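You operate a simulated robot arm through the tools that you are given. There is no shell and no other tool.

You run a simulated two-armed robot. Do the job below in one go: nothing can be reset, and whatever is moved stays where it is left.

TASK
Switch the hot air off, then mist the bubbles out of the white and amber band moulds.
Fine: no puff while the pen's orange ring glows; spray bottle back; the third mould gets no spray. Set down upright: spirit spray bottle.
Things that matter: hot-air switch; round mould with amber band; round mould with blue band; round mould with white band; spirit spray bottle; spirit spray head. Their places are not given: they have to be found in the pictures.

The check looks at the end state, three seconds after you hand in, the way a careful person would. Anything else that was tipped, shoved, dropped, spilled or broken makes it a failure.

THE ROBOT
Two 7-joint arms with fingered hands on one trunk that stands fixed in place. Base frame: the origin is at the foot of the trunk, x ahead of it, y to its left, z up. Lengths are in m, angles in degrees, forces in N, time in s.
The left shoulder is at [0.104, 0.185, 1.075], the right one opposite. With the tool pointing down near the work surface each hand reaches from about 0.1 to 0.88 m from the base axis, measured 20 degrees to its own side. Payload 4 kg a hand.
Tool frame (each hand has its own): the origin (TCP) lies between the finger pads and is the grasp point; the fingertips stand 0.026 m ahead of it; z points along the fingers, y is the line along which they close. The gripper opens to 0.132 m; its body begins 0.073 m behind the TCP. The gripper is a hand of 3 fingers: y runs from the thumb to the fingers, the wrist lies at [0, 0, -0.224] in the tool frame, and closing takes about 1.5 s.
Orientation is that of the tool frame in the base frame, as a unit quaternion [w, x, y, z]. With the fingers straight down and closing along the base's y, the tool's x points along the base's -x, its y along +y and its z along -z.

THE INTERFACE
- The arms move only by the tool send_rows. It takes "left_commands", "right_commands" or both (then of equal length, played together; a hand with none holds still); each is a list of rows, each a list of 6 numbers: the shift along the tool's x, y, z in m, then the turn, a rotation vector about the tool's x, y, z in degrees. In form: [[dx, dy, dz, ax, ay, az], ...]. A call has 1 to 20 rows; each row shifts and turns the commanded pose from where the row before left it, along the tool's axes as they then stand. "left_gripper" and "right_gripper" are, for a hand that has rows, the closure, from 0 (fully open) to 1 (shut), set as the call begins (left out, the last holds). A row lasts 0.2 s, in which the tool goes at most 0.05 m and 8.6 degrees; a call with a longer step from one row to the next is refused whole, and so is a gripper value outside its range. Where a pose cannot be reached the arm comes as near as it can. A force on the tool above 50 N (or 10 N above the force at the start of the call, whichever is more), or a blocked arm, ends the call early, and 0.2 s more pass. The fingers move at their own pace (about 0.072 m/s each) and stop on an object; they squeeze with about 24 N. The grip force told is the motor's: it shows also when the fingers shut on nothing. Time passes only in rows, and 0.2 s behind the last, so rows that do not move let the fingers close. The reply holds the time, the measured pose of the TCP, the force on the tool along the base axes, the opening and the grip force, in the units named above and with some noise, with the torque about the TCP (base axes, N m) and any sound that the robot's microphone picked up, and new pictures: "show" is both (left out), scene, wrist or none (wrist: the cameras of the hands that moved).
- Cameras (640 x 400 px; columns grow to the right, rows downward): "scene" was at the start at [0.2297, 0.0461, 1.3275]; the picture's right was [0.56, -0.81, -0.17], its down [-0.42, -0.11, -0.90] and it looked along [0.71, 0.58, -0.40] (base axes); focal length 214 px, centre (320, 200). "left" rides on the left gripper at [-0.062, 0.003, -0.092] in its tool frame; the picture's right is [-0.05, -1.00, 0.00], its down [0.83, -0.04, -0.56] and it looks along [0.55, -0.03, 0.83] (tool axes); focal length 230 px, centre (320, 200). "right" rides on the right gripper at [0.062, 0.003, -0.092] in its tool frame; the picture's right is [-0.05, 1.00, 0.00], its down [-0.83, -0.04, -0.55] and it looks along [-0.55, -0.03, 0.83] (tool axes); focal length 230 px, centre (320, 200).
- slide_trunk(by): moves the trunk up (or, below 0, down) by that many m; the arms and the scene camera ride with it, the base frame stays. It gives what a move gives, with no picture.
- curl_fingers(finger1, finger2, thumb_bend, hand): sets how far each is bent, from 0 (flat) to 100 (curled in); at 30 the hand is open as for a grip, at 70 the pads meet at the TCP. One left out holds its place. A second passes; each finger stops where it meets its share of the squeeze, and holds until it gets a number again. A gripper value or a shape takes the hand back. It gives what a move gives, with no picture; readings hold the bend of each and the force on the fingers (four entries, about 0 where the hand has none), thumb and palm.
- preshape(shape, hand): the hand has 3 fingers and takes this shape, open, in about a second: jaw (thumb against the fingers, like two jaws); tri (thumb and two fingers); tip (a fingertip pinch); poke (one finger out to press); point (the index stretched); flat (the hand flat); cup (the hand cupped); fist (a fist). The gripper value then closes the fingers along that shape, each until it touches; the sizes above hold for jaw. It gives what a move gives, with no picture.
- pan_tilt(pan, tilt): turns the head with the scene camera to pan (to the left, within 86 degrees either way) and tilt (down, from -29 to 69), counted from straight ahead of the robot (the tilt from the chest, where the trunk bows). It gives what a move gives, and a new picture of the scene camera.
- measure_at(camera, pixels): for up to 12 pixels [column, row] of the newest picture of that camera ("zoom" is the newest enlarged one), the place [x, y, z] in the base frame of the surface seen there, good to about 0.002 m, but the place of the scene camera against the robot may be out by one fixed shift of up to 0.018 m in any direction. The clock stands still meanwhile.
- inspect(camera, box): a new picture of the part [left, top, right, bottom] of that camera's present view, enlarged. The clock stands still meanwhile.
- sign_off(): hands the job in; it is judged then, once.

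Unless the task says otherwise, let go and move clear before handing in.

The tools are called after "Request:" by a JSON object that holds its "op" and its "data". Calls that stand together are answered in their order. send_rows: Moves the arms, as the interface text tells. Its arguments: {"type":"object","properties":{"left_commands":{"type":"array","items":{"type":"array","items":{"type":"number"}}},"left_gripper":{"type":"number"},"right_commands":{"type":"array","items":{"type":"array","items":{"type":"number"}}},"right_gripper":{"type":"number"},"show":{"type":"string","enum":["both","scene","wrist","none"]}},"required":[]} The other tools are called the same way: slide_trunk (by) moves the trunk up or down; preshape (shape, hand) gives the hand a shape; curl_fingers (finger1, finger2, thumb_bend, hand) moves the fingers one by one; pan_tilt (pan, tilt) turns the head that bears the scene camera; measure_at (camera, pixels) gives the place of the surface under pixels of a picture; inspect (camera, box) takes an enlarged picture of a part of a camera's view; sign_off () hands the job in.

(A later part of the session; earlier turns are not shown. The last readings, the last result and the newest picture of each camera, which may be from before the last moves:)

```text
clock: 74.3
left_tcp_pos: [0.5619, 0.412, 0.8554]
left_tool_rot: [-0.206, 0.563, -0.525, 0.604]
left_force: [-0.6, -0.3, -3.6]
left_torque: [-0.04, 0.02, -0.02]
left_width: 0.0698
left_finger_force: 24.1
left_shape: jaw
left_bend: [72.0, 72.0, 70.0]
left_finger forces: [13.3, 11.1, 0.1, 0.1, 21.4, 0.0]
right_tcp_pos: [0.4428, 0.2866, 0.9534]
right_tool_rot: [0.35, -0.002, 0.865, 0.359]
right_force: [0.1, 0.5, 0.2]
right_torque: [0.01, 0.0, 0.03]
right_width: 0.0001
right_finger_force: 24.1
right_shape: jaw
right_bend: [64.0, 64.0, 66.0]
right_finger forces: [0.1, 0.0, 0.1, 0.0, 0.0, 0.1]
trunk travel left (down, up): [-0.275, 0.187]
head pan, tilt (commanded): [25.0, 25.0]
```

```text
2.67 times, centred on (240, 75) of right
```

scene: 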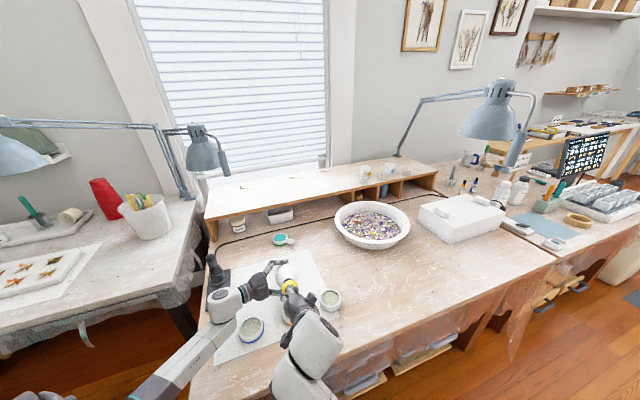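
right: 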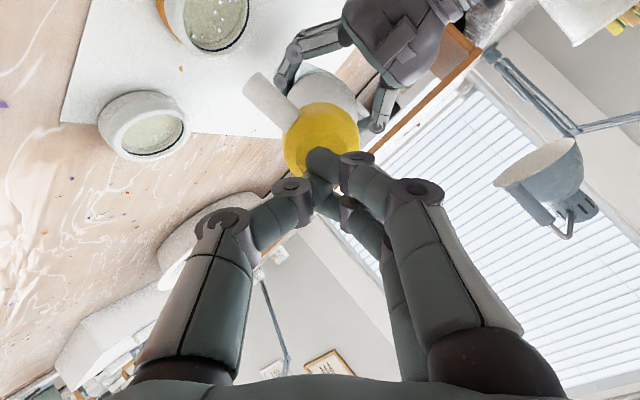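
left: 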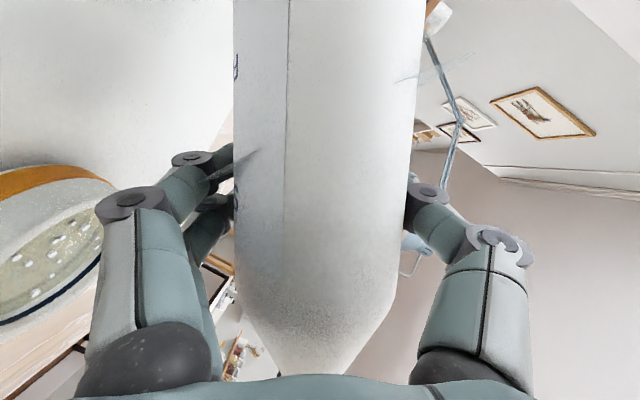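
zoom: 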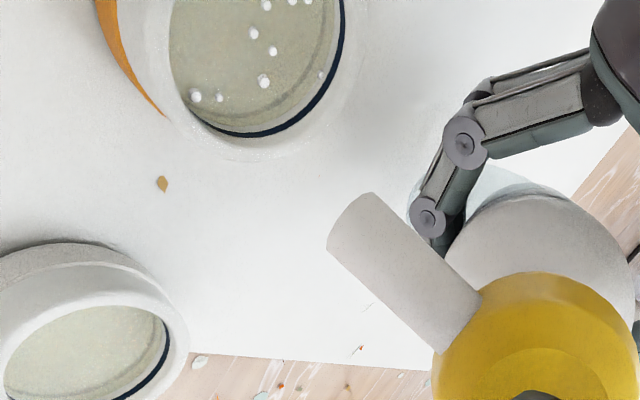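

About 9 bubbles remain in amber, the same as the white one after its first puff. The right fingertips drifted ~6 mm off the disc centre, so I'll recentre (+6 mm tool x) and give the second puff.

Request:
{"op": "send_rows", "data": {"right_commands": [[0.006, 0, 0, 0, 0, 0], [0, 0, 0.006, 0, 0, 0], [0, 0, 0.005, 0, 0, 0], [0, 0, 0.003, 0, 0, 0], [0, 0, 0.002, 0, 0, 0]]}}

Request:
{"op": "inspect", "data": {"camera": "right", "box": [130, 0, 350, 150]}}

```text
clock: 75.7
left_tcp_pos: [0.562, 0.4123, 0.8545]
left_tool_rot: [-0.205, 0.563, -0.526, 0.603]
left_force: [0.0, -0.5, -4.2]
left_torque: [0.01, 0.01, 0.0]
left_width: 0.0696
left_finger_force: 24.1
left_shape: jaw
left_bend: [72.0, 73.0, 70.0]
left_finger forces: [13.1, 11.4, 0.1, 0.0, 21.6, 0.1]
right_tcp_pos: [0.4566, 0.2795, 0.9234]
right_tool_rot: [0.354, -0.004, 0.871, 0.34]
right_force: [0.2, -0.5, -0.2]
right_torque: [0.02, -0.03, -0.02]
right_width: 0.0
right_finger_force: 24.0
right_shape: jaw
right_bend: [64.0, 64.0, 66.0]
right_finger forces: [0.0, 0.0, 0.0, 0.1, 0.0, 0.1]
trunk travel left (down, up): [-0.275, 0.187]
head pan, tilt (commanded): [25.0, 25.0]
stopped in row 5 (right hand): the arm was blocked; the commanded pose is now the measured one
```

scene: 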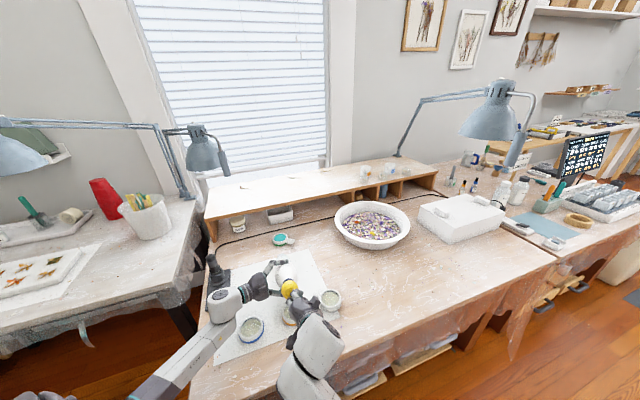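
right: 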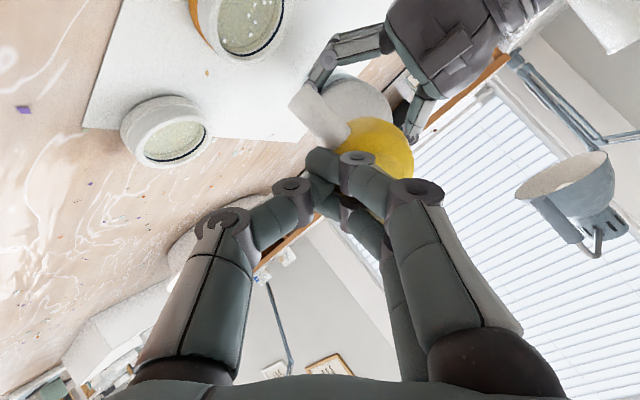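

```text
2.67 times, centred on (240, 75) of right
```

zoom: 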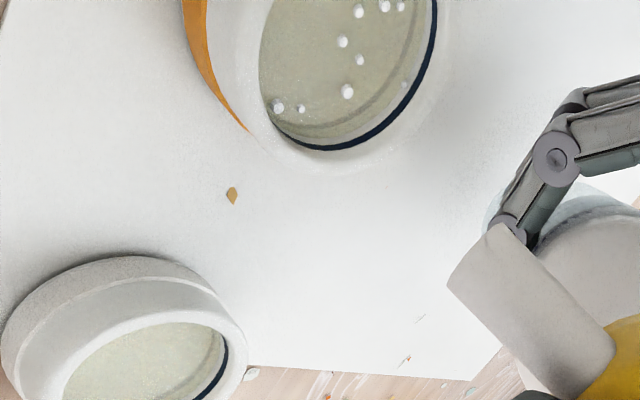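

The right arm was blocked and its fingertips slid below the head, though the tool force is near zero, so some other part of the arm is touching something. I'll look around with the head camera before moving.

Request:
{"op": "pan_tilt", "data": {"pan": 15, "tilt": 50}}

Request:
{"op": "inspect", "data": {"camera": "right", "box": [240, 60, 460, 200]}}

```text
clock: 76.6
left_tcp_pos: [0.5637, 0.4128, 0.8549]
left_tool_rot: [-0.206, 0.562, -0.527, 0.603]
left_force: [0.2, 0.4, -3.0]
left_torque: [-0.02, 0.01, -0.02]
left_width: 0.0698
left_finger_force: 24.0
left_shape: jaw
left_bend: [72.0, 73.0, 70.0]
left_finger forces: [13.1, 11.4, 0.0, 0.0, 21.6, 0.0]
right_tcp_pos: [0.4555, 0.2798, 0.9235]
right_tool_rot: [0.354, -0.003, 0.871, 0.339]
right_force: [0.1, 0.4, 0.6]
right_torque: [0.02, -0.02, -0.04]
right_width: 0.0
right_finger_force: 23.9
right_shape: jaw
right_bend: [64.0, 64.0, 66.0]
right_finger forces: [0.0, 0.1, 0.0, 0.1, 0.0, 0.0]
trunk travel left (down, up): [-0.275, 0.187]
head pan, tilt (commanded): [15.0, 50.0]
```

scene: 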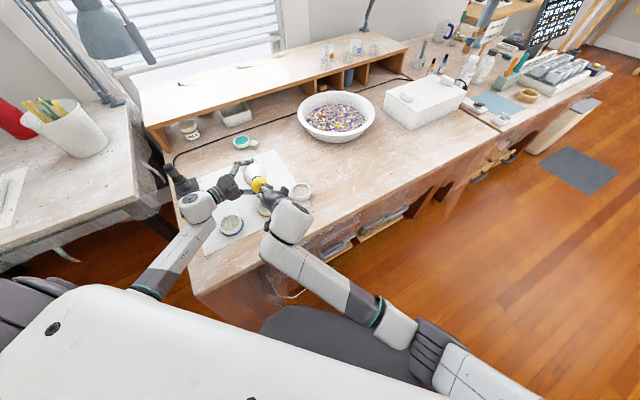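

```text
2.86 times, centred on (350, 130) of right
```

zoom: 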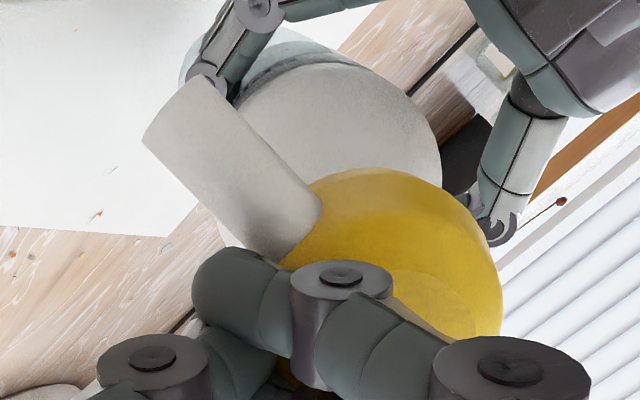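

The right forearm is crowded close to the torso in this pose. I'll back the right hand off along its axis, then rotate the whole arrangement so the right arm can work further from the body.

Request:
{"op": "send_rows", "data": {"right_commands": [[0, 0, -0.01, 0, 0, 0], [0, 0, -0.02, 0, 0, 0], [0, 0, -0.03, 0, 0, 0], [0, 0, -0.03, 0, 0, 0]]}}

Request:
{"op": "inspect", "data": {"camera": "right", "box": [130, 0, 350, 150]}}

```text
clock: 77.6
left_tcp_pos: [0.5628, 0.4124, 0.8559]
left_tool_rot: [-0.206, 0.563, -0.526, 0.603]
left_force: [0.6, 0.4, -2.9]
left_torque: [0.02, 0.02, 0.0]
left_width: 0.0696
left_finger_force: 24.2
left_shape: jaw
left_bend: [72.0, 73.0, 70.0]
left_finger forces: [13.1, 11.3, 0.0, 0.0, 21.6, 0.0]
right_tcp_pos: [0.3999, 0.2274, 0.9704]
right_tool_rot: [0.354, -0.004, 0.871, 0.341]
right_force: [-0.4, 1.2, -0.1]
right_torque: [0.01, -0.02, -0.04]
right_width: 0.0001
right_finger_force: 24.0
right_shape: jaw
right_bend: [64.0, 64.0, 66.0]
right_finger forces: [0.1, 0.1, 0.0, 0.0, 0.0, 0.0]
trunk travel left (down, up): [-0.275, 0.187]
head pan, tilt (commanded): [15.0, 50.0]
```

scene: 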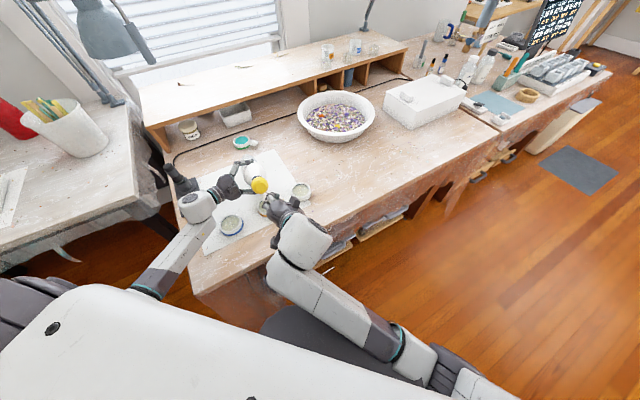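
right: 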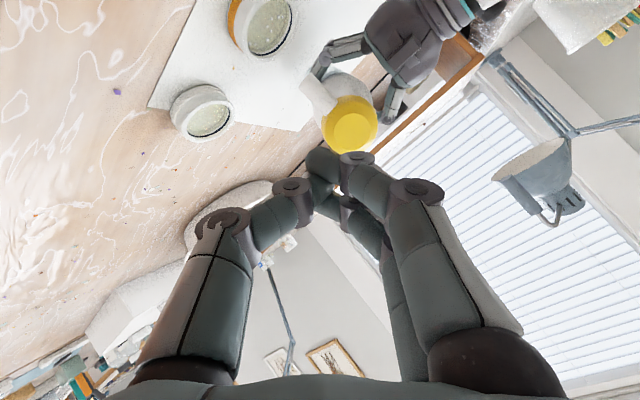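

```text
2.67 times, centred on (240, 75) of right
```

zoom: 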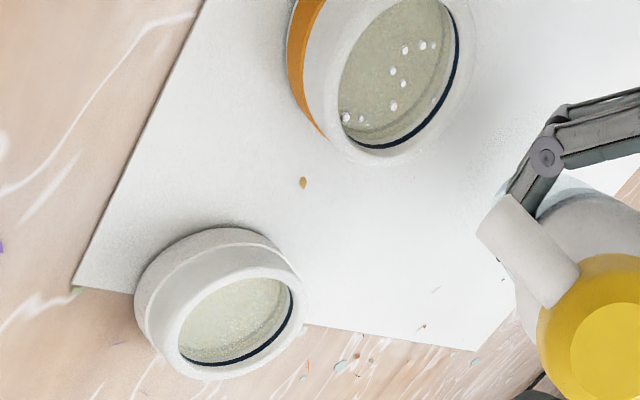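

The fingertips had slid off the disc because the right arm is crowded near the body here. I'll lift both arms, and yaw both by +25° so the right hand works further from the torso, then re-aim at the amber mould.

Request:
{"op": "send_rows", "data": {"left_commands": [[0.0116, -0.0217, -0.0047, 0, 0, 0], [0.0115, -0.0217, -0.0047, 0, 0, 0], [0, 0, 0, 2.8825, -5.421, -1.171], [0, 0, 0, 2.8825, -5.421, -1.171], [0, 0, 0, 2.8825, -5.421, -1.171], [0, 0, 0, 2.8825, -5.421, -1.171], [-0.01145, -0.00235, -0.01735, 0, 0, 0], [-0.01145, -0.00235, -0.01735, 0, 0, 0]], "right_commands": [[-0.0155, 0.0148, -0.033, 0, 0, 0], [-0.0155, 0.0148, -0.033, 0, 0, 0], [0, 0, 0, -4.31, 3.93, -2.76], [0, 0, 0, -4.31, 3.93, -2.76], [0, 0, 0, -4.31, 3.93, -2.76], [0, 0, 0, -4.31, 3.93, -2.76], [0, 0, 0, 0, 0, 0], [0, 0, 0, 0, 0, 0]]}}

```text
clock: 79.4
left_tcp_pos: [0.5266, 0.4335, 0.9055]
left_tool_rot: [-0.332, 0.663, -0.391, 0.545]
left_force: [0.2, -0.2, -3.6]
left_torque: [0.01, 0.0, 0.0]
left_width: 0.0695
left_finger_force: 23.6
left_shape: jaw
left_bend: [72.0, 73.0, 70.0]
left_finger forces: [13.0, 11.3, 0.0, 0.1, 21.4, 0.1]
right_tcp_pos: [0.3753, 0.2036, 1.0419]
right_tool_rot: [0.258, -0.186, 0.846, 0.428]
right_force: [-0.6, -0.1, -0.7]
right_torque: [-0.04, 0.01, 0.0]
right_width: 0.0
right_finger_force: 24.0
right_shape: jaw
right_bend: [64.0, 64.0, 66.0]
right_finger forces: [0.0, 0.0, 0.1, 0.0, 0.0, 0.1]
trunk travel left (down, up): [-0.275, 0.187]
head pan, tilt (commanded): [15.0, 50.0]
```

scene: 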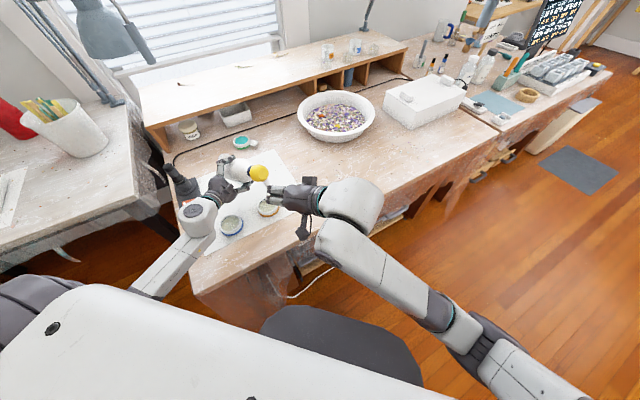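
right: 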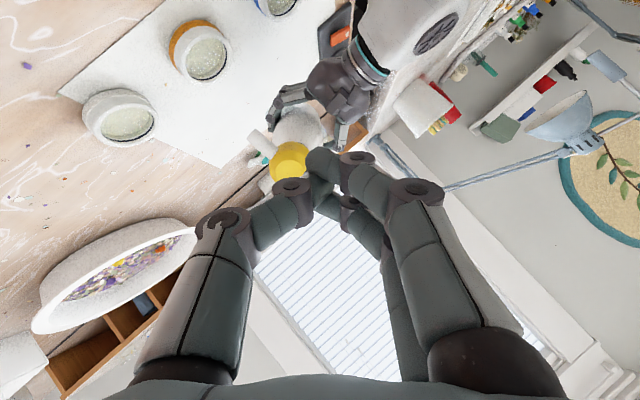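
left: 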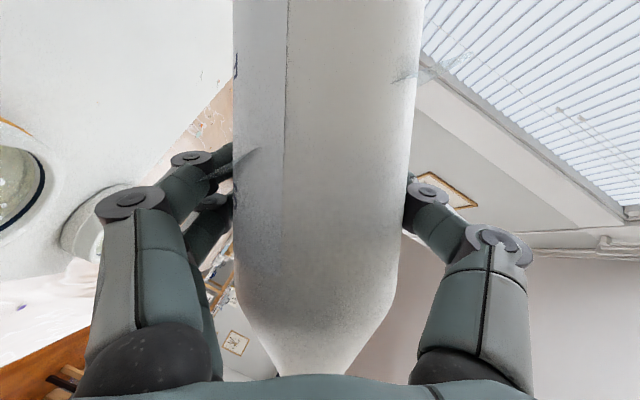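

The right arm now reaches in from the right with plenty of room. I'll bring the right hand onto the bottle's axis at a 12 cm stand-off and lower both 5 cm.

Request:
{"op": "send_rows", "data": {"left_commands": [[0, 0, 0, 0, 0, 0], [0, 0, 0, 0, 0, 0], [-0.0077, 0.01447, 0.0031, 0, 0, 0], [-0.0077, 0.01447, 0.0031, 0, 0, 0], [-0.0077, 0.01447, 0.0031, 0, 0, 0]], "right_commands": [[-0.0267, -0.019, 0.0068, 0, 0, 0], [-0.0267, -0.019, 0.0068, 0, 0, 0], [0.00993, -0.01047, 0.00833, 0, 0, 0], [0.00993, -0.01047, 0.00833, 0, 0, 0], [0.00993, -0.01047, 0.00833, 0, 0, 0]]}}

Request:
{"op": "inspect", "data": {"camera": "right", "box": [150, 0, 370, 160]}}

Request:
{"op": "inspect", "data": {"camera": "scene", "box": [160, 140, 340, 260]}}

```text
clock: 80.6
left_tcp_pos: [0.526, 0.4338, 0.8555]
left_tool_rot: [-0.332, 0.663, -0.392, 0.545]
left_force: [-0.4, -0.2, -3.8]
left_torque: [0.0, 0.02, 0.01]
left_width: 0.0695
left_finger_force: 24.5
left_shape: jaw
left_bend: [72.0, 73.0, 70.0]
left_finger forces: [12.9, 11.3, 0.0, 0.0, 21.4, 0.0]
right_tcp_pos: [0.4423, 0.1979, 0.9922]
right_tool_rot: [0.259, -0.186, 0.846, 0.428]
right_force: [0.1, -0.9, 0.0]
right_torque: [0.02, 0.02, -0.01]
right_width: 0.0001
right_finger_force: 24.5
right_shape: jaw
right_bend: [64.0, 64.0, 66.0]
right_finger forces: [0.1, 0.1, 0.0, 0.0, 0.1, 0.0]
trunk travel left (down, up): [-0.275, 0.187]
head pan, tilt (commanded): [15.0, 50.0]
```

scene: 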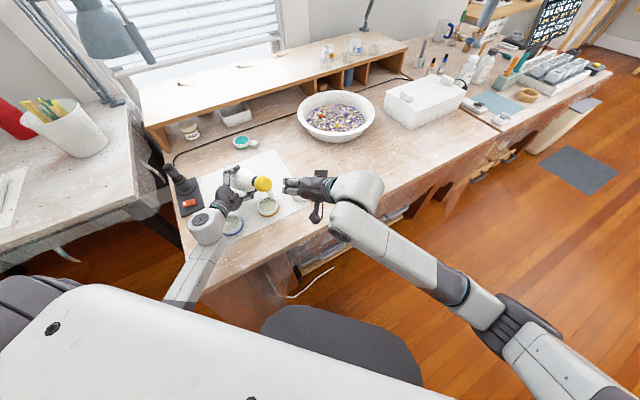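
right: 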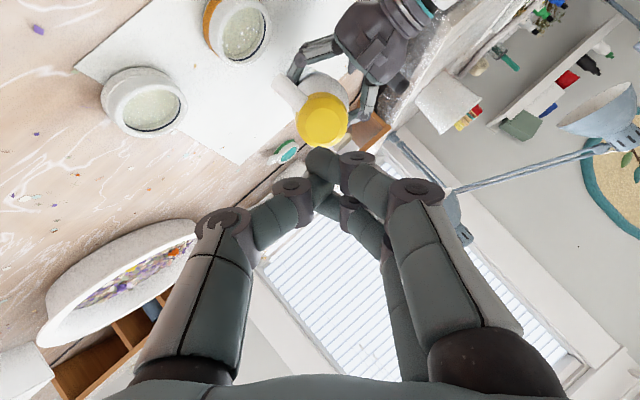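
left: 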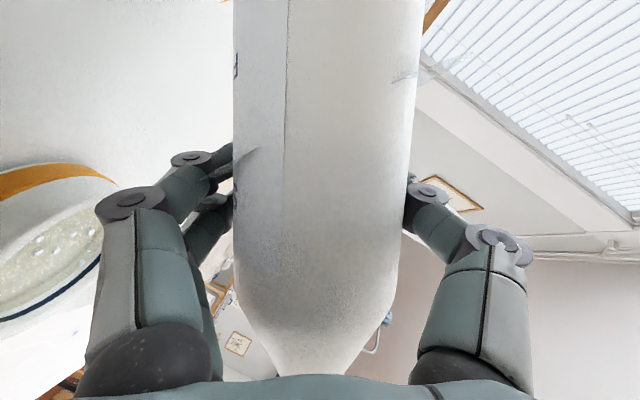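

```text
2.50 times, centred on (260, 80) of right
```

zoom: 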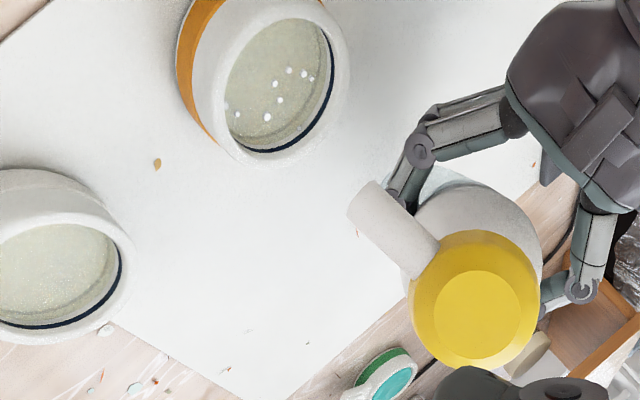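

```text
3.33 times, centred on (250, 200) of scene
```

zoom: 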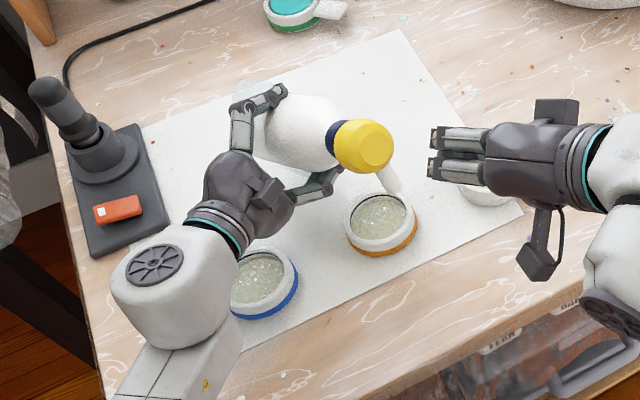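

The arrangement looks right: nozzle beside the amber mould with the mist line pointing back into it, right hand aligned. I'll measure the disc and nozzle with the right camera to fine-align.

Request:
{"op": "inspect", "data": {"camera": "right", "box": [270, 60, 380, 150]}}

Request:
{"op": "measure_at", "data": {"camera": "zoom", "pixels": [[305, 280], [275, 280], [340, 280], [305, 250], [310, 310], [130, 90], [90, 60], [60, 45], [110, 75]]}}

Request:
{"op": "measure_at", "data": {"camera": "right", "pixels": [[244, 34], [215, 40], [268, 20], [243, 60], [250, 2]]}}

```text
4.44 times, centred on (325, 105) of right
```

zoom: 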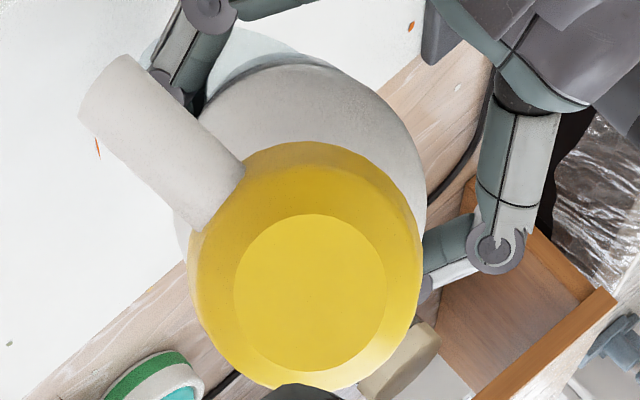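

```text
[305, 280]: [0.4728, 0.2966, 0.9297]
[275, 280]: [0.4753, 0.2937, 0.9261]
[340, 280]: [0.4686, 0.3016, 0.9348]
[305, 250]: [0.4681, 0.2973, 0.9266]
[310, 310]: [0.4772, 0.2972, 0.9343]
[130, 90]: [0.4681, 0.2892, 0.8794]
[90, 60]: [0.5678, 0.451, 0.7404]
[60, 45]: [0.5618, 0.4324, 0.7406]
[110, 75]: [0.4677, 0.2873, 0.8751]
```

```text
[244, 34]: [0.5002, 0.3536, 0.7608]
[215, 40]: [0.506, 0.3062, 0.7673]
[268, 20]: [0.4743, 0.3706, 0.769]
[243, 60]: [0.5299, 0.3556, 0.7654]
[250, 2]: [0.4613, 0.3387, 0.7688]
```

The disc is at (0.4745, 0.2975, 0.9316), lined up to within 1–2 mm of the right hand's axis, and the predicted landing point (0.495, 0.343) is the amber centre. I'll advance and press.

Request:
{"op": "send_rows", "data": {"right_commands": [[0, 0, 0.035, 0, 0, 0], [0, 0, 0.03, 0, 0, 0], [0, 0, 0.02, 0, 0, 0], [0, 0, 0.006, 0, 0, 0], [0, 0, 0.004, 0, 0, 0], [0, 0, 0.003, 0, 0, 0], [0, 0, 0.002, 0, 0, 0]]}}

Request:
{"op": "inspect", "data": {"camera": "scene", "box": [200, 150, 330, 250]}}

Request:
{"op": "inspect", "data": {"camera": "right", "box": [150, 0, 370, 160]}}

```text
clock: 82.2
left_tcp_pos: [0.5262, 0.4344, 0.8554]
left_tool_rot: [-0.332, 0.664, -0.392, 0.544]
left_force: [0.1, 3.0, -4.6]
left_torque: [-0.02, 0.06, 0.04]
left_width: 0.0695
left_finger_force: 23.7
left_shape: jaw
left_bend: [72.0, 73.0, 70.0]
left_finger forces: [13.1, 11.0, 0.1, 0.0, 21.4, 0.1]
right_tcp_pos: [0.4711, 0.2805, 0.9435]
right_tool_rot: [0.259, -0.186, 0.846, 0.428]
right_force: [-1.8, -3.4, 1.5]
right_torque: [0.02, 0.0, -0.03]
right_width: 0.0001
right_finger_force: 24.1
right_shape: jaw
right_bend: [64.0, 64.0, 66.0]
right_finger forces: [0.0, 0.0, 0.0, 0.0, 0.1, 0.1]
trunk travel left (down, up): [-0.275, 0.187]
head pan, tilt (commanded): [15.0, 50.0]
```

scene: 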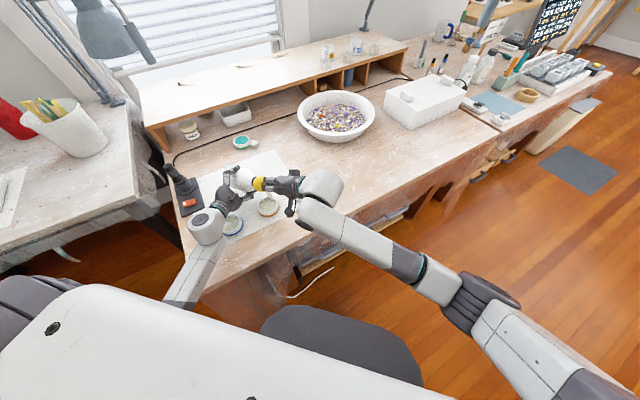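
right: 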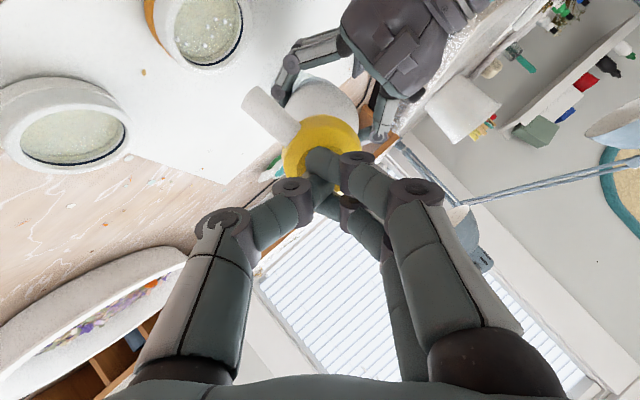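

```text
4.00 times, centred on (265, 200) of scene
```

zoom: 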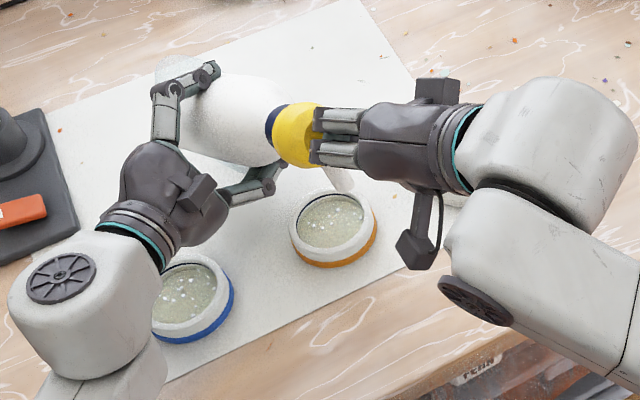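

```text
2.50 times, centred on (260, 80) of right
```

zoom: 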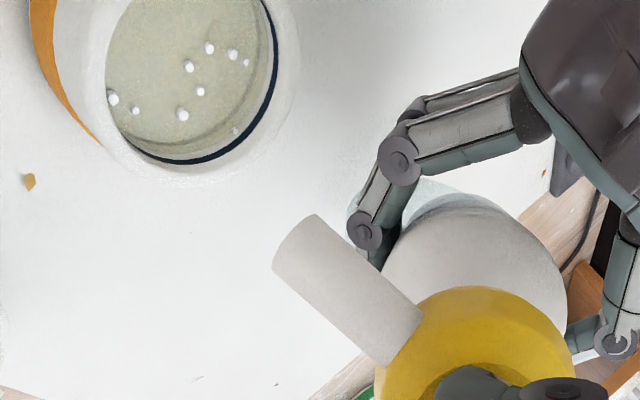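

About 4 N on the head but no mist yet and 9 bubbles remain; I'll press a little further.

Request:
{"op": "send_rows", "data": {"right_commands": [[0, 0, 0.002, 0, 0, 0]], "show": "scene"}}

Request:
{"op": "inspect", "data": {"camera": "scene", "box": [200, 150, 330, 250]}}

Request:
{"op": "inspect", "data": {"camera": "right", "box": [150, 0, 370, 160]}}

```text
clock: 82.6
left_tcp_pos: [0.5276, 0.4336, 0.8557]
left_tool_rot: [-0.33, 0.664, -0.392, 0.544]
left_force: [1.7, 4.6, -5.6]
left_torque: [0.0, 0.09, 0.05]
left_width: 0.0693
left_finger_force: 24.3
left_shape: jaw
left_bend: [72.0, 73.0, 70.0]
left_finger forces: [13.1, 11.0, 0.0, 0.0, 21.5, 0.0]
right_tcp_pos: [0.4714, 0.2823, 0.9424]
right_tool_rot: [0.259, -0.186, 0.846, 0.428]
right_force: [-1.7, -4.9, 2.2]
right_torque: [0.0, -0.05, -0.05]
right_width: 0.0
right_finger_force: 23.8
right_shape: jaw
right_bend: [64.0, 64.0, 66.0]
right_finger forces: [0.0, 0.1, 0.1, 0.0, 0.0, 0.1]
trunk travel left (down, up): [-0.275, 0.187]
head pan, tilt (commanded): [15.0, 50.0]
```

scene: 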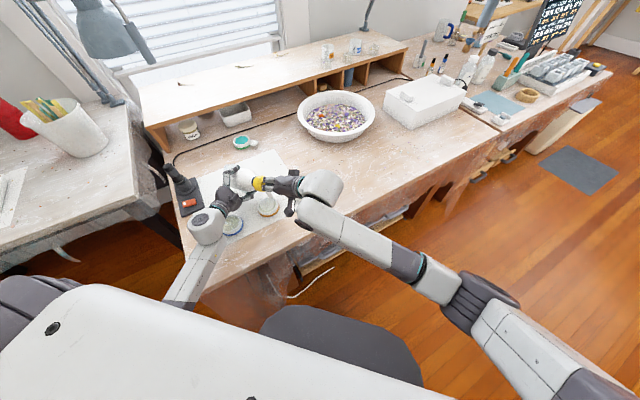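

```text
4.00 times, centred on (265, 200) of scene
```

zoom: 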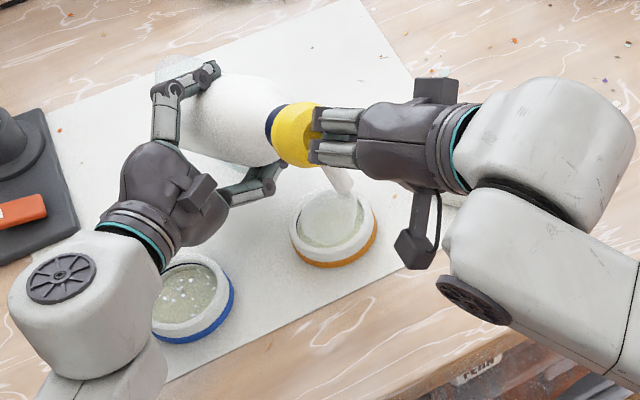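

```text
2.50 times, centred on (260, 80) of right
```

zoom: 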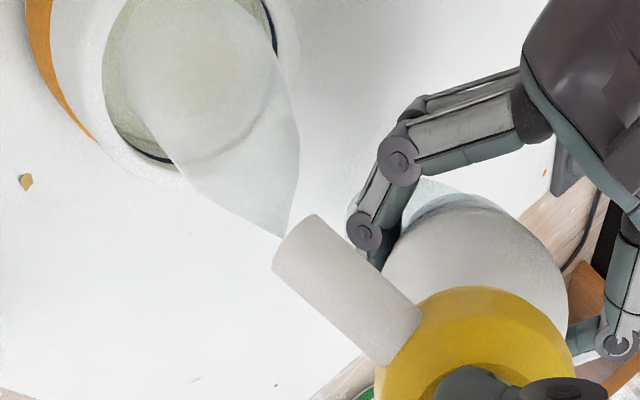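

The mist now covers the amber mould fully and no bubbles show through. I'll release, back the right hand well off, and confirm.

Request:
{"op": "send_rows", "data": {"right_commands": [[0, 0, -0.008, 0, 0, 0], [0, 0, -0.02, 0, 0, 0], [0, 0, -0.03, 0, 0, 0], [0, 0, -0.04, 0, 0, 0], [0, 0, -0.04, 0, 0, 0], [0, 0, -0.04, 0, 0, 0]], "show": "scene"}}

Request:
{"op": "inspect", "data": {"camera": "scene", "box": [215, 175, 325, 255]}}

Request:
{"op": "inspect", "data": {"camera": "right", "box": [100, 0, 340, 150]}}

```text
clock: 84.0
left_tcp_pos: [0.5274, 0.4327, 0.8567]
left_tool_rot: [-0.332, 0.663, -0.392, 0.544]
left_force: [1.1, -0.2, -3.6]
left_torque: [0.01, 0.0, 0.04]
left_width: 0.0697
left_finger_force: 24.0
left_shape: jaw
left_bend: [72.0, 73.0, 70.0]
left_finger forces: [13.0, 11.2, 0.1, 0.0, 21.3, 0.0]
right_tcp_pos: [0.4199, 0.1356, 1.0313]
right_tool_rot: [0.259, -0.185, 0.846, 0.428]
right_force: [0.5, -0.5, 0.1]
right_torque: [0.0, -0.01, 0.0]
right_width: 0.0
right_finger_force: 23.9
right_shape: jaw
right_bend: [64.0, 64.0, 66.0]
right_finger forces: [0.0, 0.0, 0.1, 0.0, 0.0, 0.1]
trunk travel left (down, up): [-0.275, 0.187]
head pan, tilt (commanded): [15.0, 50.0]
```

scene: 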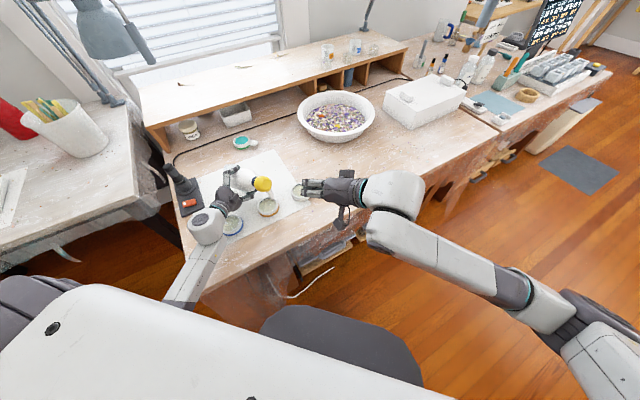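

```text
5.00 times, centred on (270, 215) of scene
```

zoom: 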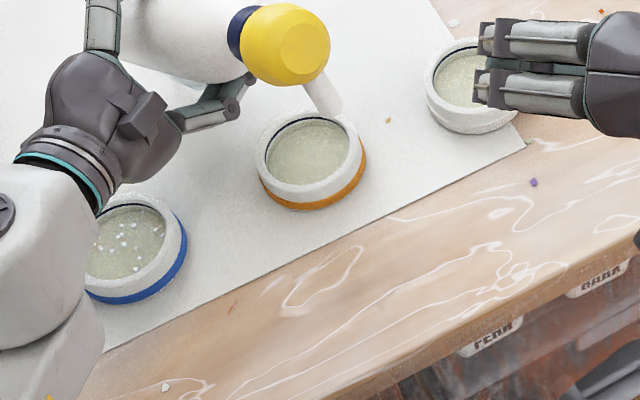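

```text
2.67 times, centred on (220, 75) of right
```

zoom: 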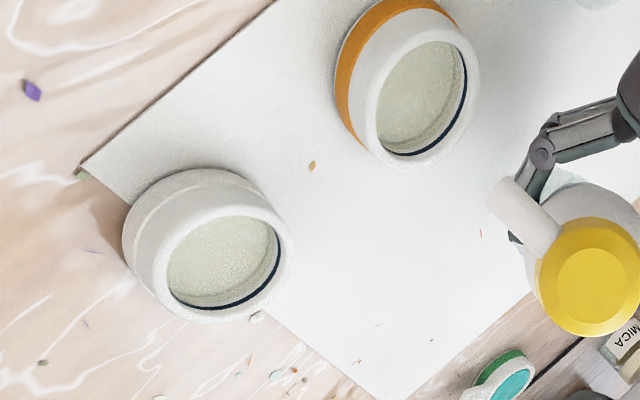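

Amber and white are both clear and the blue mould still has all its bubbles. Now I'll return the bottle: right hand backs away, left lifts, yaws back and carries it towards its original spot.

Request:
{"op": "send_rows", "data": {"left_commands": [[0.0138, -0.026, -0.0056, 0, 0, 0], [0.0138, -0.026, -0.0056, 0, 0, 0], [0, 0, 0, -2.8825, 5.421, 1.171], [0, 0, 0, -2.8825, 5.421, 1.171], [0, 0, 0, -2.8825, 5.421, 1.171], [0, 0, 0, -2.8825, 5.421, 1.171], [0.0019, -0.0164, 0.0392, 0, 0, 0], [0.0019, -0.0164, 0.0392, 0, 0, 0], [0.0019, -0.0164, 0.0392, 0, 0, 0], [0.0019, -0.0164, 0.0392, 0, 0, 0], [0.0019, -0.0164, 0.0392, 0, 0, 0]], "right_commands": [[0, 0, -0.04, 0, 0, 0], [0, 0, -0.04, 0, 0, 0], [0, 0, -0.04, 0, 0, 0], [0, 0, -0.04, 0, 0, 0], [0, 0, 0, 0, 0, 0], [0, 0, 0, 0, 0, 0], [0, 0, 0, 0, 0, 0], [0, 0, 0, 0, 0, 0], [0, 0, 0, 0, 0, 0], [0, 0, 0, 0, 0, 0], [0, 0, 0, 0, 0, 0]]}}

```text
clock: 86.4
left_tcp_pos: [0.7305, 0.3773, 0.955]
left_tool_rot: [-0.206, 0.563, -0.526, 0.603]
left_force: [0.1, -1.3, -3.6]
left_torque: [0.02, -0.02, 0.0]
left_width: 0.0695
left_finger_force: 23.7
left_shape: jaw
left_bend: [72.0, 73.0, 71.0]
left_finger forces: [13.2, 11.1, 0.1, 0.0, 21.2, 0.1]
right_tcp_pos: [0.397, 0.0609, 1.0756]
right_tool_rot: [0.258, -0.185, 0.846, 0.428]
right_force: [-0.1, 0.8, 0.0]
right_torque: [0.01, 0.0, 0.0]
right_width: 0.0001
right_finger_force: 23.5
right_shape: jaw
right_bend: [64.0, 64.0, 66.0]
right_finger forces: [0.0, 0.0, 0.1, 0.0, 0.0, 0.1]
right hand out of reach, approached as far as the arm can: row 3, 4
trunk travel left (down, up): [-0.275, 0.187]
head pan, tilt (commanded): [15.0, 50.0]
```

scene: 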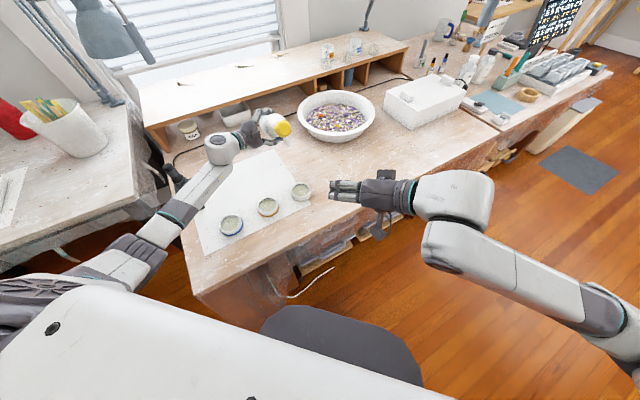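
right: 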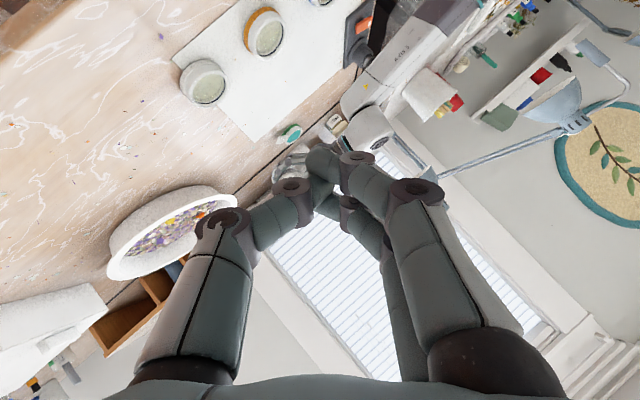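
left: 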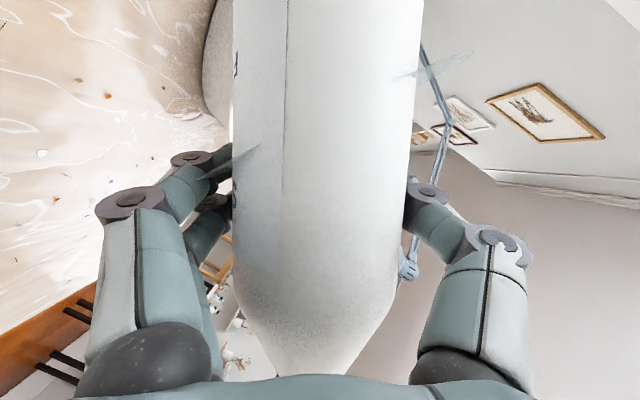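

The bottle is carried clear. I'll untilt it to upright and move it above its original place.

Request:
{"op": "send_rows", "data": {"left_commands": [[0, 0, 0, -2.82, 0, -6.95], [0, 0, 0, -2.82, 0, -6.95], [0, 0, 0, -2.82, 0, -6.95], [0, 0, 0, -2.82, 0, -6.95], [0, 0, 0, -2.82, 0, -6.95], [0, 0, 0, -2.82, 0, -6.95], [0, 0, 0, -2.82, 0, -6.95], [0, 0, 0, -2.82, 0, -6.95], [0.013, 0.0135, 0.0257, 0, 0, 0], [0.013, 0.0135, 0.0257, 0, 0, 0], [0.013, 0.0135, 0.0257, 0, 0, 0], [0.013, 0.0135, 0.0257, 0, 0, 0], [0.013, 0.0135, 0.0257, 0, 0, 0]]}}

Request:
{"op": "inspect", "data": {"camera": "scene", "box": [200, 60, 380, 180]}}

```text
clock: 89.2
left_tcp_pos: [0.7854, 0.2286, 0.9662]
left_tool_rot: [0.206, 0.77, -0.308, 0.519]
left_force: [0.6, -0.7, -2.8]
left_torque: [-0.01, -0.03, 0.01]
left_width: 0.0691
left_finger_force: 23.7
left_shape: jaw
left_bend: [72.0, 73.0, 70.0]
left_finger forces: [12.1, 10.3, 0.0, 0.0, 22.6, 0.1]
right_tcp_pos: [0.3971, 0.0611, 1.0757]
right_tool_rot: [0.257, -0.186, 0.845, 0.429]
right_force: [0.4, 0.3, 0.7]
right_torque: [0.02, -0.01, 0.0]
right_width: 0.0
right_finger_force: 23.7
right_shape: jaw
right_bend: [64.0, 64.0, 66.0]
right_finger forces: [0.0, 0.0, 0.0, 0.0, 0.0, 0.0]
trunk travel left (down, up): [-0.275, 0.187]
head pan, tilt (commanded): [15.0, 50.0]
```

scene: 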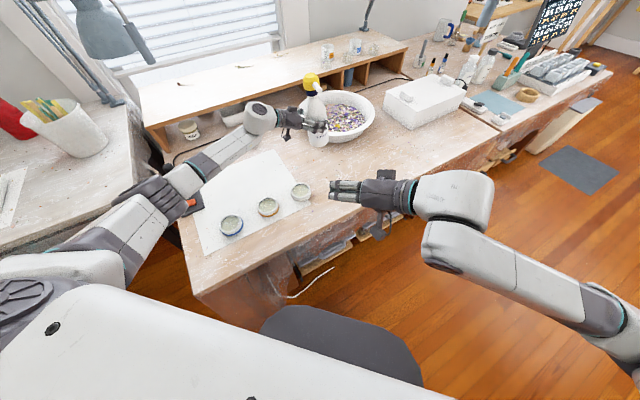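
left: 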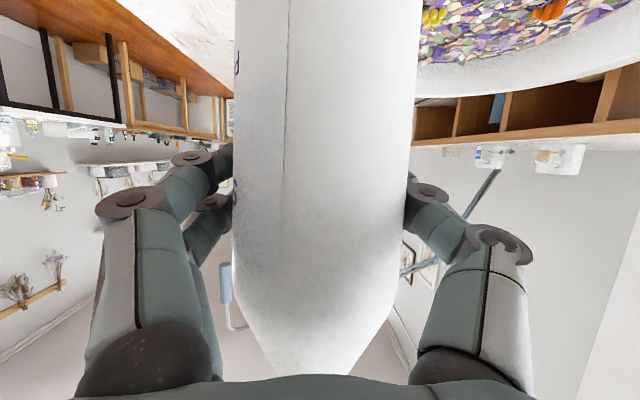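

```text
3.33 times, centred on (290, 120) of scene
```

zoom: 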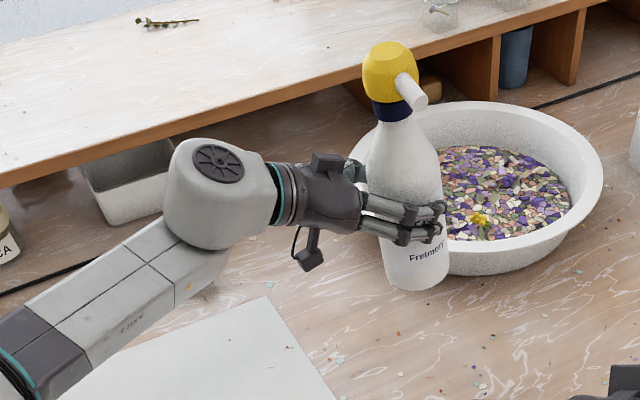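

The bottle is upright above its spot. I'll lower it to about 1 cm above the bench and check.

Request:
{"op": "send_rows", "data": {"left_commands": [[-0.0245, -0.0004, 0.0102, 0, 0, 0], [-0.0245, -0.0004, 0.0102, 0, 0, 0], [-0.0245, -0.0004, 0.0102, 0, 0, 0], [-0.0215, -0.0004, 0.0092, 0, 0, 0]]}}

Request:
{"op": "inspect", "data": {"camera": "scene", "box": [250, 60, 390, 170]}}

```text
clock: 90.2
left_tcp_pos: [0.7876, 0.2291, 0.8633]
left_tool_rot: [0.208, 0.769, -0.309, 0.519]
left_force: [-0.2, -0.6, -3.5]
left_torque: [-0.01, 0.02, -0.02]
left_width: 0.069
left_finger_force: 23.9
left_shape: jaw
left_bend: [72.0, 73.0, 70.0]
left_finger forces: [12.2, 10.3, 0.0, 0.0, 22.4, 0.0]
right_tcp_pos: [0.3969, 0.0601, 1.0764]
right_tool_rot: [0.259, -0.185, 0.846, 0.427]
right_force: [0.2, -0.5, 0.3]
right_torque: [-0.02, -0.02, 0.02]
right_width: 0.0
right_finger_force: 23.6
right_shape: jaw
right_bend: [64.0, 64.0, 66.0]
right_finger forces: [0.0, 0.1, 0.0, 0.0, 0.0, 0.0]
trunk travel left (down, up): [-0.275, 0.187]
head pan, tilt (commanded): [15.0, 50.0]
```

scene: 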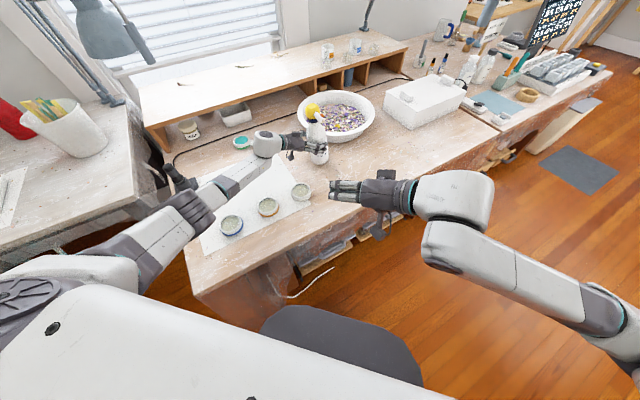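
left: 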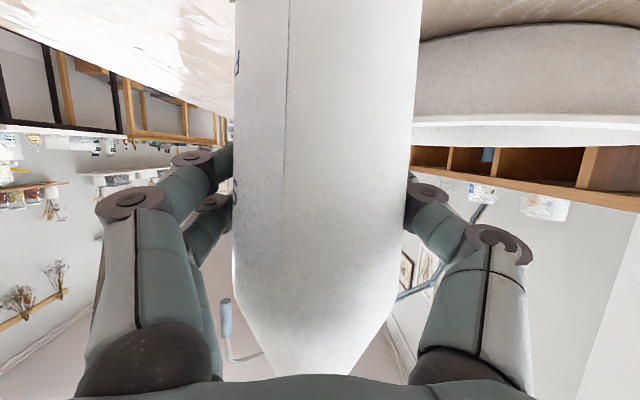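

```text
3.64 times, centred on (320, 115) of scene
```

zoom: 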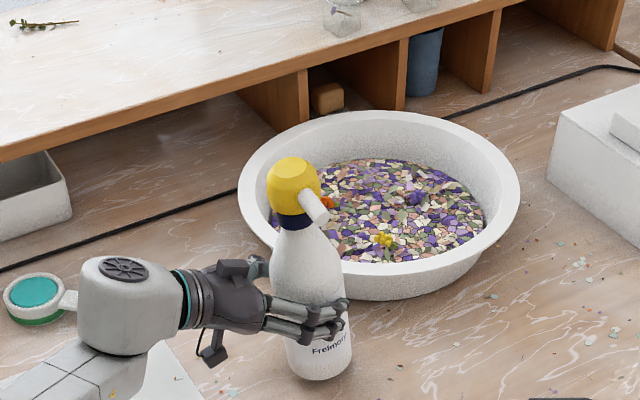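

The bottle hangs about 1.4 cm above the bench. I'll check its uprightness by measuring the head's top disc and body line.

Request:
{"op": "inspect", "data": {"camera": "scene", "box": [295, 95, 335, 165]}}

Request:
{"op": "measure_at", "data": {"camera": "zoom", "pixels": [[285, 70], [262, 70], [308, 70], [285, 58], [285, 84], [300, 200], [310, 240], [330, 345], [335, 370]]}}

```text
5.71 times, centred on (315, 130) of scene
```

zoom: 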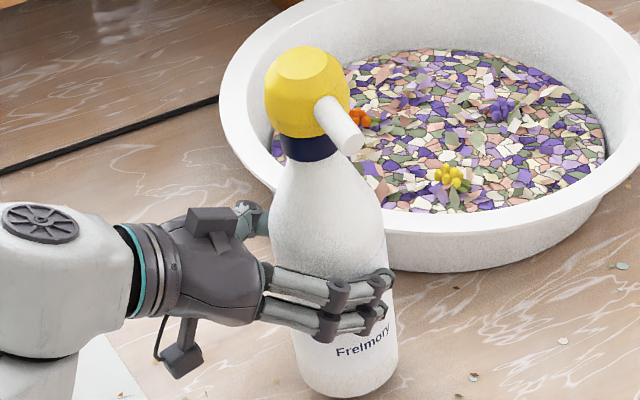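

```text
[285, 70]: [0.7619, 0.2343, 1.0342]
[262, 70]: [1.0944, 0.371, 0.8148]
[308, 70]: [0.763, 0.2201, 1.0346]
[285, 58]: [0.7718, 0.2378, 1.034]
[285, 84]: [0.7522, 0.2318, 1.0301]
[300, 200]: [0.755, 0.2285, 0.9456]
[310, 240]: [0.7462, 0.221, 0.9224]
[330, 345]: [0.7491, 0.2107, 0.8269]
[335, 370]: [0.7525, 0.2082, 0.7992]
```

The disc sits about (−0.017, +0.016) off where it stood originally while the base has barely moved, so the bottle has leaned a few degrees towards the palm in the grip. I'll measure the lean precisely.

Request:
{"op": "measure_at", "data": {"camera": "zoom", "pixels": [[347, 350], [347, 370], [347, 385], [305, 148], [310, 165], [315, 185], [302, 64], [290, 52], [318, 75], [322, 215]]}}

Request:
{"op": "measure_at", "data": {"camera": "scene", "pixels": [[300, 192], [292, 193], [309, 192], [300, 185], [300, 199], [268, 207], [231, 225]]}}

Request:
{"op": "inspect", "data": {"camera": "scene", "box": [280, 175, 320, 210]}}

```text
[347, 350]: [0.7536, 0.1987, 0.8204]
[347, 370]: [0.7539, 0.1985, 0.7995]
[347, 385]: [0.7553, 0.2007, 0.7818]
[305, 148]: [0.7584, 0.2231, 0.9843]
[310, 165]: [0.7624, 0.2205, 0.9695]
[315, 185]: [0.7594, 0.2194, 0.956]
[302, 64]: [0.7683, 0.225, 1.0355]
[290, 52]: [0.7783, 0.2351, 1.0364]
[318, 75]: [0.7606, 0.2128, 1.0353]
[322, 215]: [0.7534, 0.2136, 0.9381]
```

```text
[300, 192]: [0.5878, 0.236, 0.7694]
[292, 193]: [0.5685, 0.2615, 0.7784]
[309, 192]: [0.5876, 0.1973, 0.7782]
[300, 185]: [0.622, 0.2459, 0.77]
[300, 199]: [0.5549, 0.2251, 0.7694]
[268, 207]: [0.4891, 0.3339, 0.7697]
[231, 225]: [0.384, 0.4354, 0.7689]
```

```text
11.43 times, centred on (300, 192) of scene
```

zoom: 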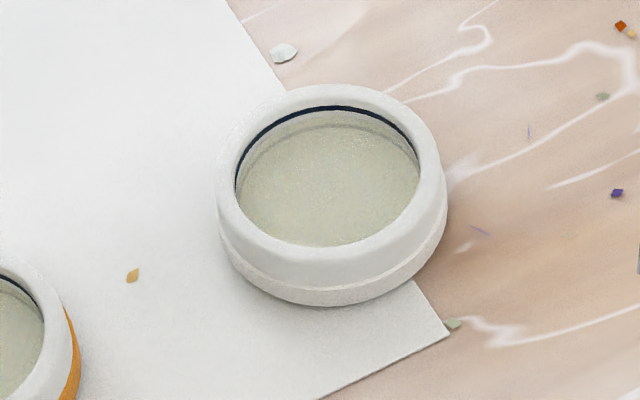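

The bottle leans 6.2° towards the palm. I'll rotate the hand −6.2° about its closing axis to make the bottle vertical; that also brings its base back over the original spot.

Request:
{"op": "send_rows", "data": {"left_commands": [[0, 0, 0, 0, -3.1, 0], [0, 0, 0, 0, -3.1, 0]]}}

Request:
{"op": "inspect", "data": {"camera": "scene", "box": [295, 95, 335, 165]}}

Request:
{"op": "measure_at", "data": {"camera": "zoom", "pixels": [[318, 64], [300, 58], [330, 75], [345, 350], [345, 370], [345, 385], [340, 340]]}}

```text
clock: 90.8
left_tcp_pos: [0.7867, 0.2289, 0.8629]
left_tool_rot: [0.19, 0.796, -0.319, 0.477]
left_force: [-0.2, 0.0, -2.8]
left_torque: [0.01, 0.04, 0.0]
left_width: 0.0689
left_finger_force: 23.8
left_shape: jaw
left_bend: [72.0, 73.0, 70.0]
left_finger forces: [12.1, 10.2, 0.1, 0.0, 22.4, 0.0]
right_tcp_pos: [0.3959, 0.06, 1.0761]
right_tool_rot: [0.258, -0.185, 0.846, 0.428]
right_force: [-0.5, 0.5, -0.4]
right_torque: [-0.01, -0.04, 0.03]
right_width: 0.0
right_finger_force: 24.5
right_shape: jaw
right_bend: [64.0, 64.0, 66.0]
right_finger forces: [0.0, 0.0, 0.0, 0.0, 0.1, 0.1]
trunk travel left (down, up): [-0.275, 0.187]
head pan, tilt (commanded): [15.0, 50.0]
```

scene: 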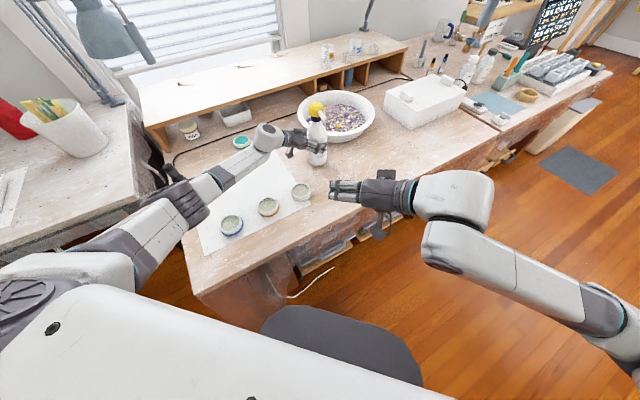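
left: 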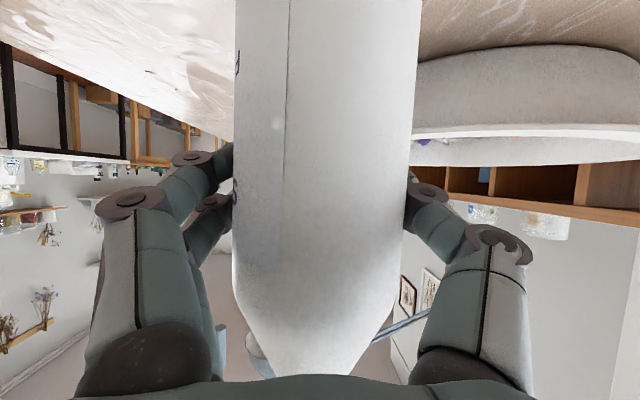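

```text
5.71 times, centred on (315, 130) of scene
```

zoom: 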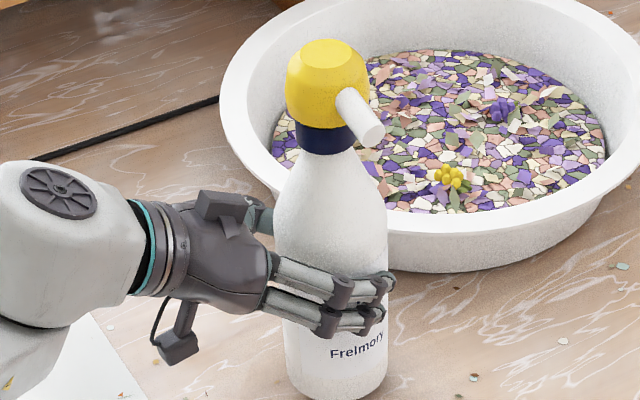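

```text
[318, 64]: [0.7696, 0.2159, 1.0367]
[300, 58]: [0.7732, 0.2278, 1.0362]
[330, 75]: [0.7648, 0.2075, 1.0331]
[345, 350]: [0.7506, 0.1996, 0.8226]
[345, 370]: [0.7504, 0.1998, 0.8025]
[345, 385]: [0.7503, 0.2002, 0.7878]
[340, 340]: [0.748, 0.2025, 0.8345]
```

The bottle's front line is now vertical (x≈0.7505 at all heights) and its axis is at the original spot. I'll lower it gently towards the bench.

Request:
{"op": "send_rows", "data": {"left_commands": [[-0.0044, 0, 0.00235, 0, 0, 0], [-0.0044, 0, 0.00235, 0, 0, 0], [-0.00176, 0, 0.00094, 0, 0, 0]], "show": "none"}}

```text
clock: 91.6
left_tcp_pos: [0.7883, 0.229, 0.8512]
left_tool_rot: [0.19, 0.796, -0.319, 0.477]
left_force: [-0.1, -0.6, -2.8]
left_torque: [0.02, 0.04, 0.0]
left_width: 0.0694
left_finger_force: 23.7
left_shape: jaw
left_bend: [72.0, 73.0, 70.0]
left_finger forces: [12.1, 10.2, 0.0, 0.0, 22.4, 0.0]
right_tcp_pos: [0.3961, 0.0603, 1.0749]
right_tool_rot: [0.258, -0.186, 0.846, 0.429]
right_force: [-0.3, -1.2, 0.2]
right_torque: [0.0, 0.02, 0.01]
right_width: 0.0001
right_finger_force: 23.6
right_shape: jaw
right_bend: [64.0, 64.0, 66.0]
right_finger forces: [0.1, 0.0, 0.0, 0.1, 0.1, 0.0]
trunk travel left (down, up): [-0.275, 0.187]
head pan, tilt (commanded): [15.0, 50.0]
```

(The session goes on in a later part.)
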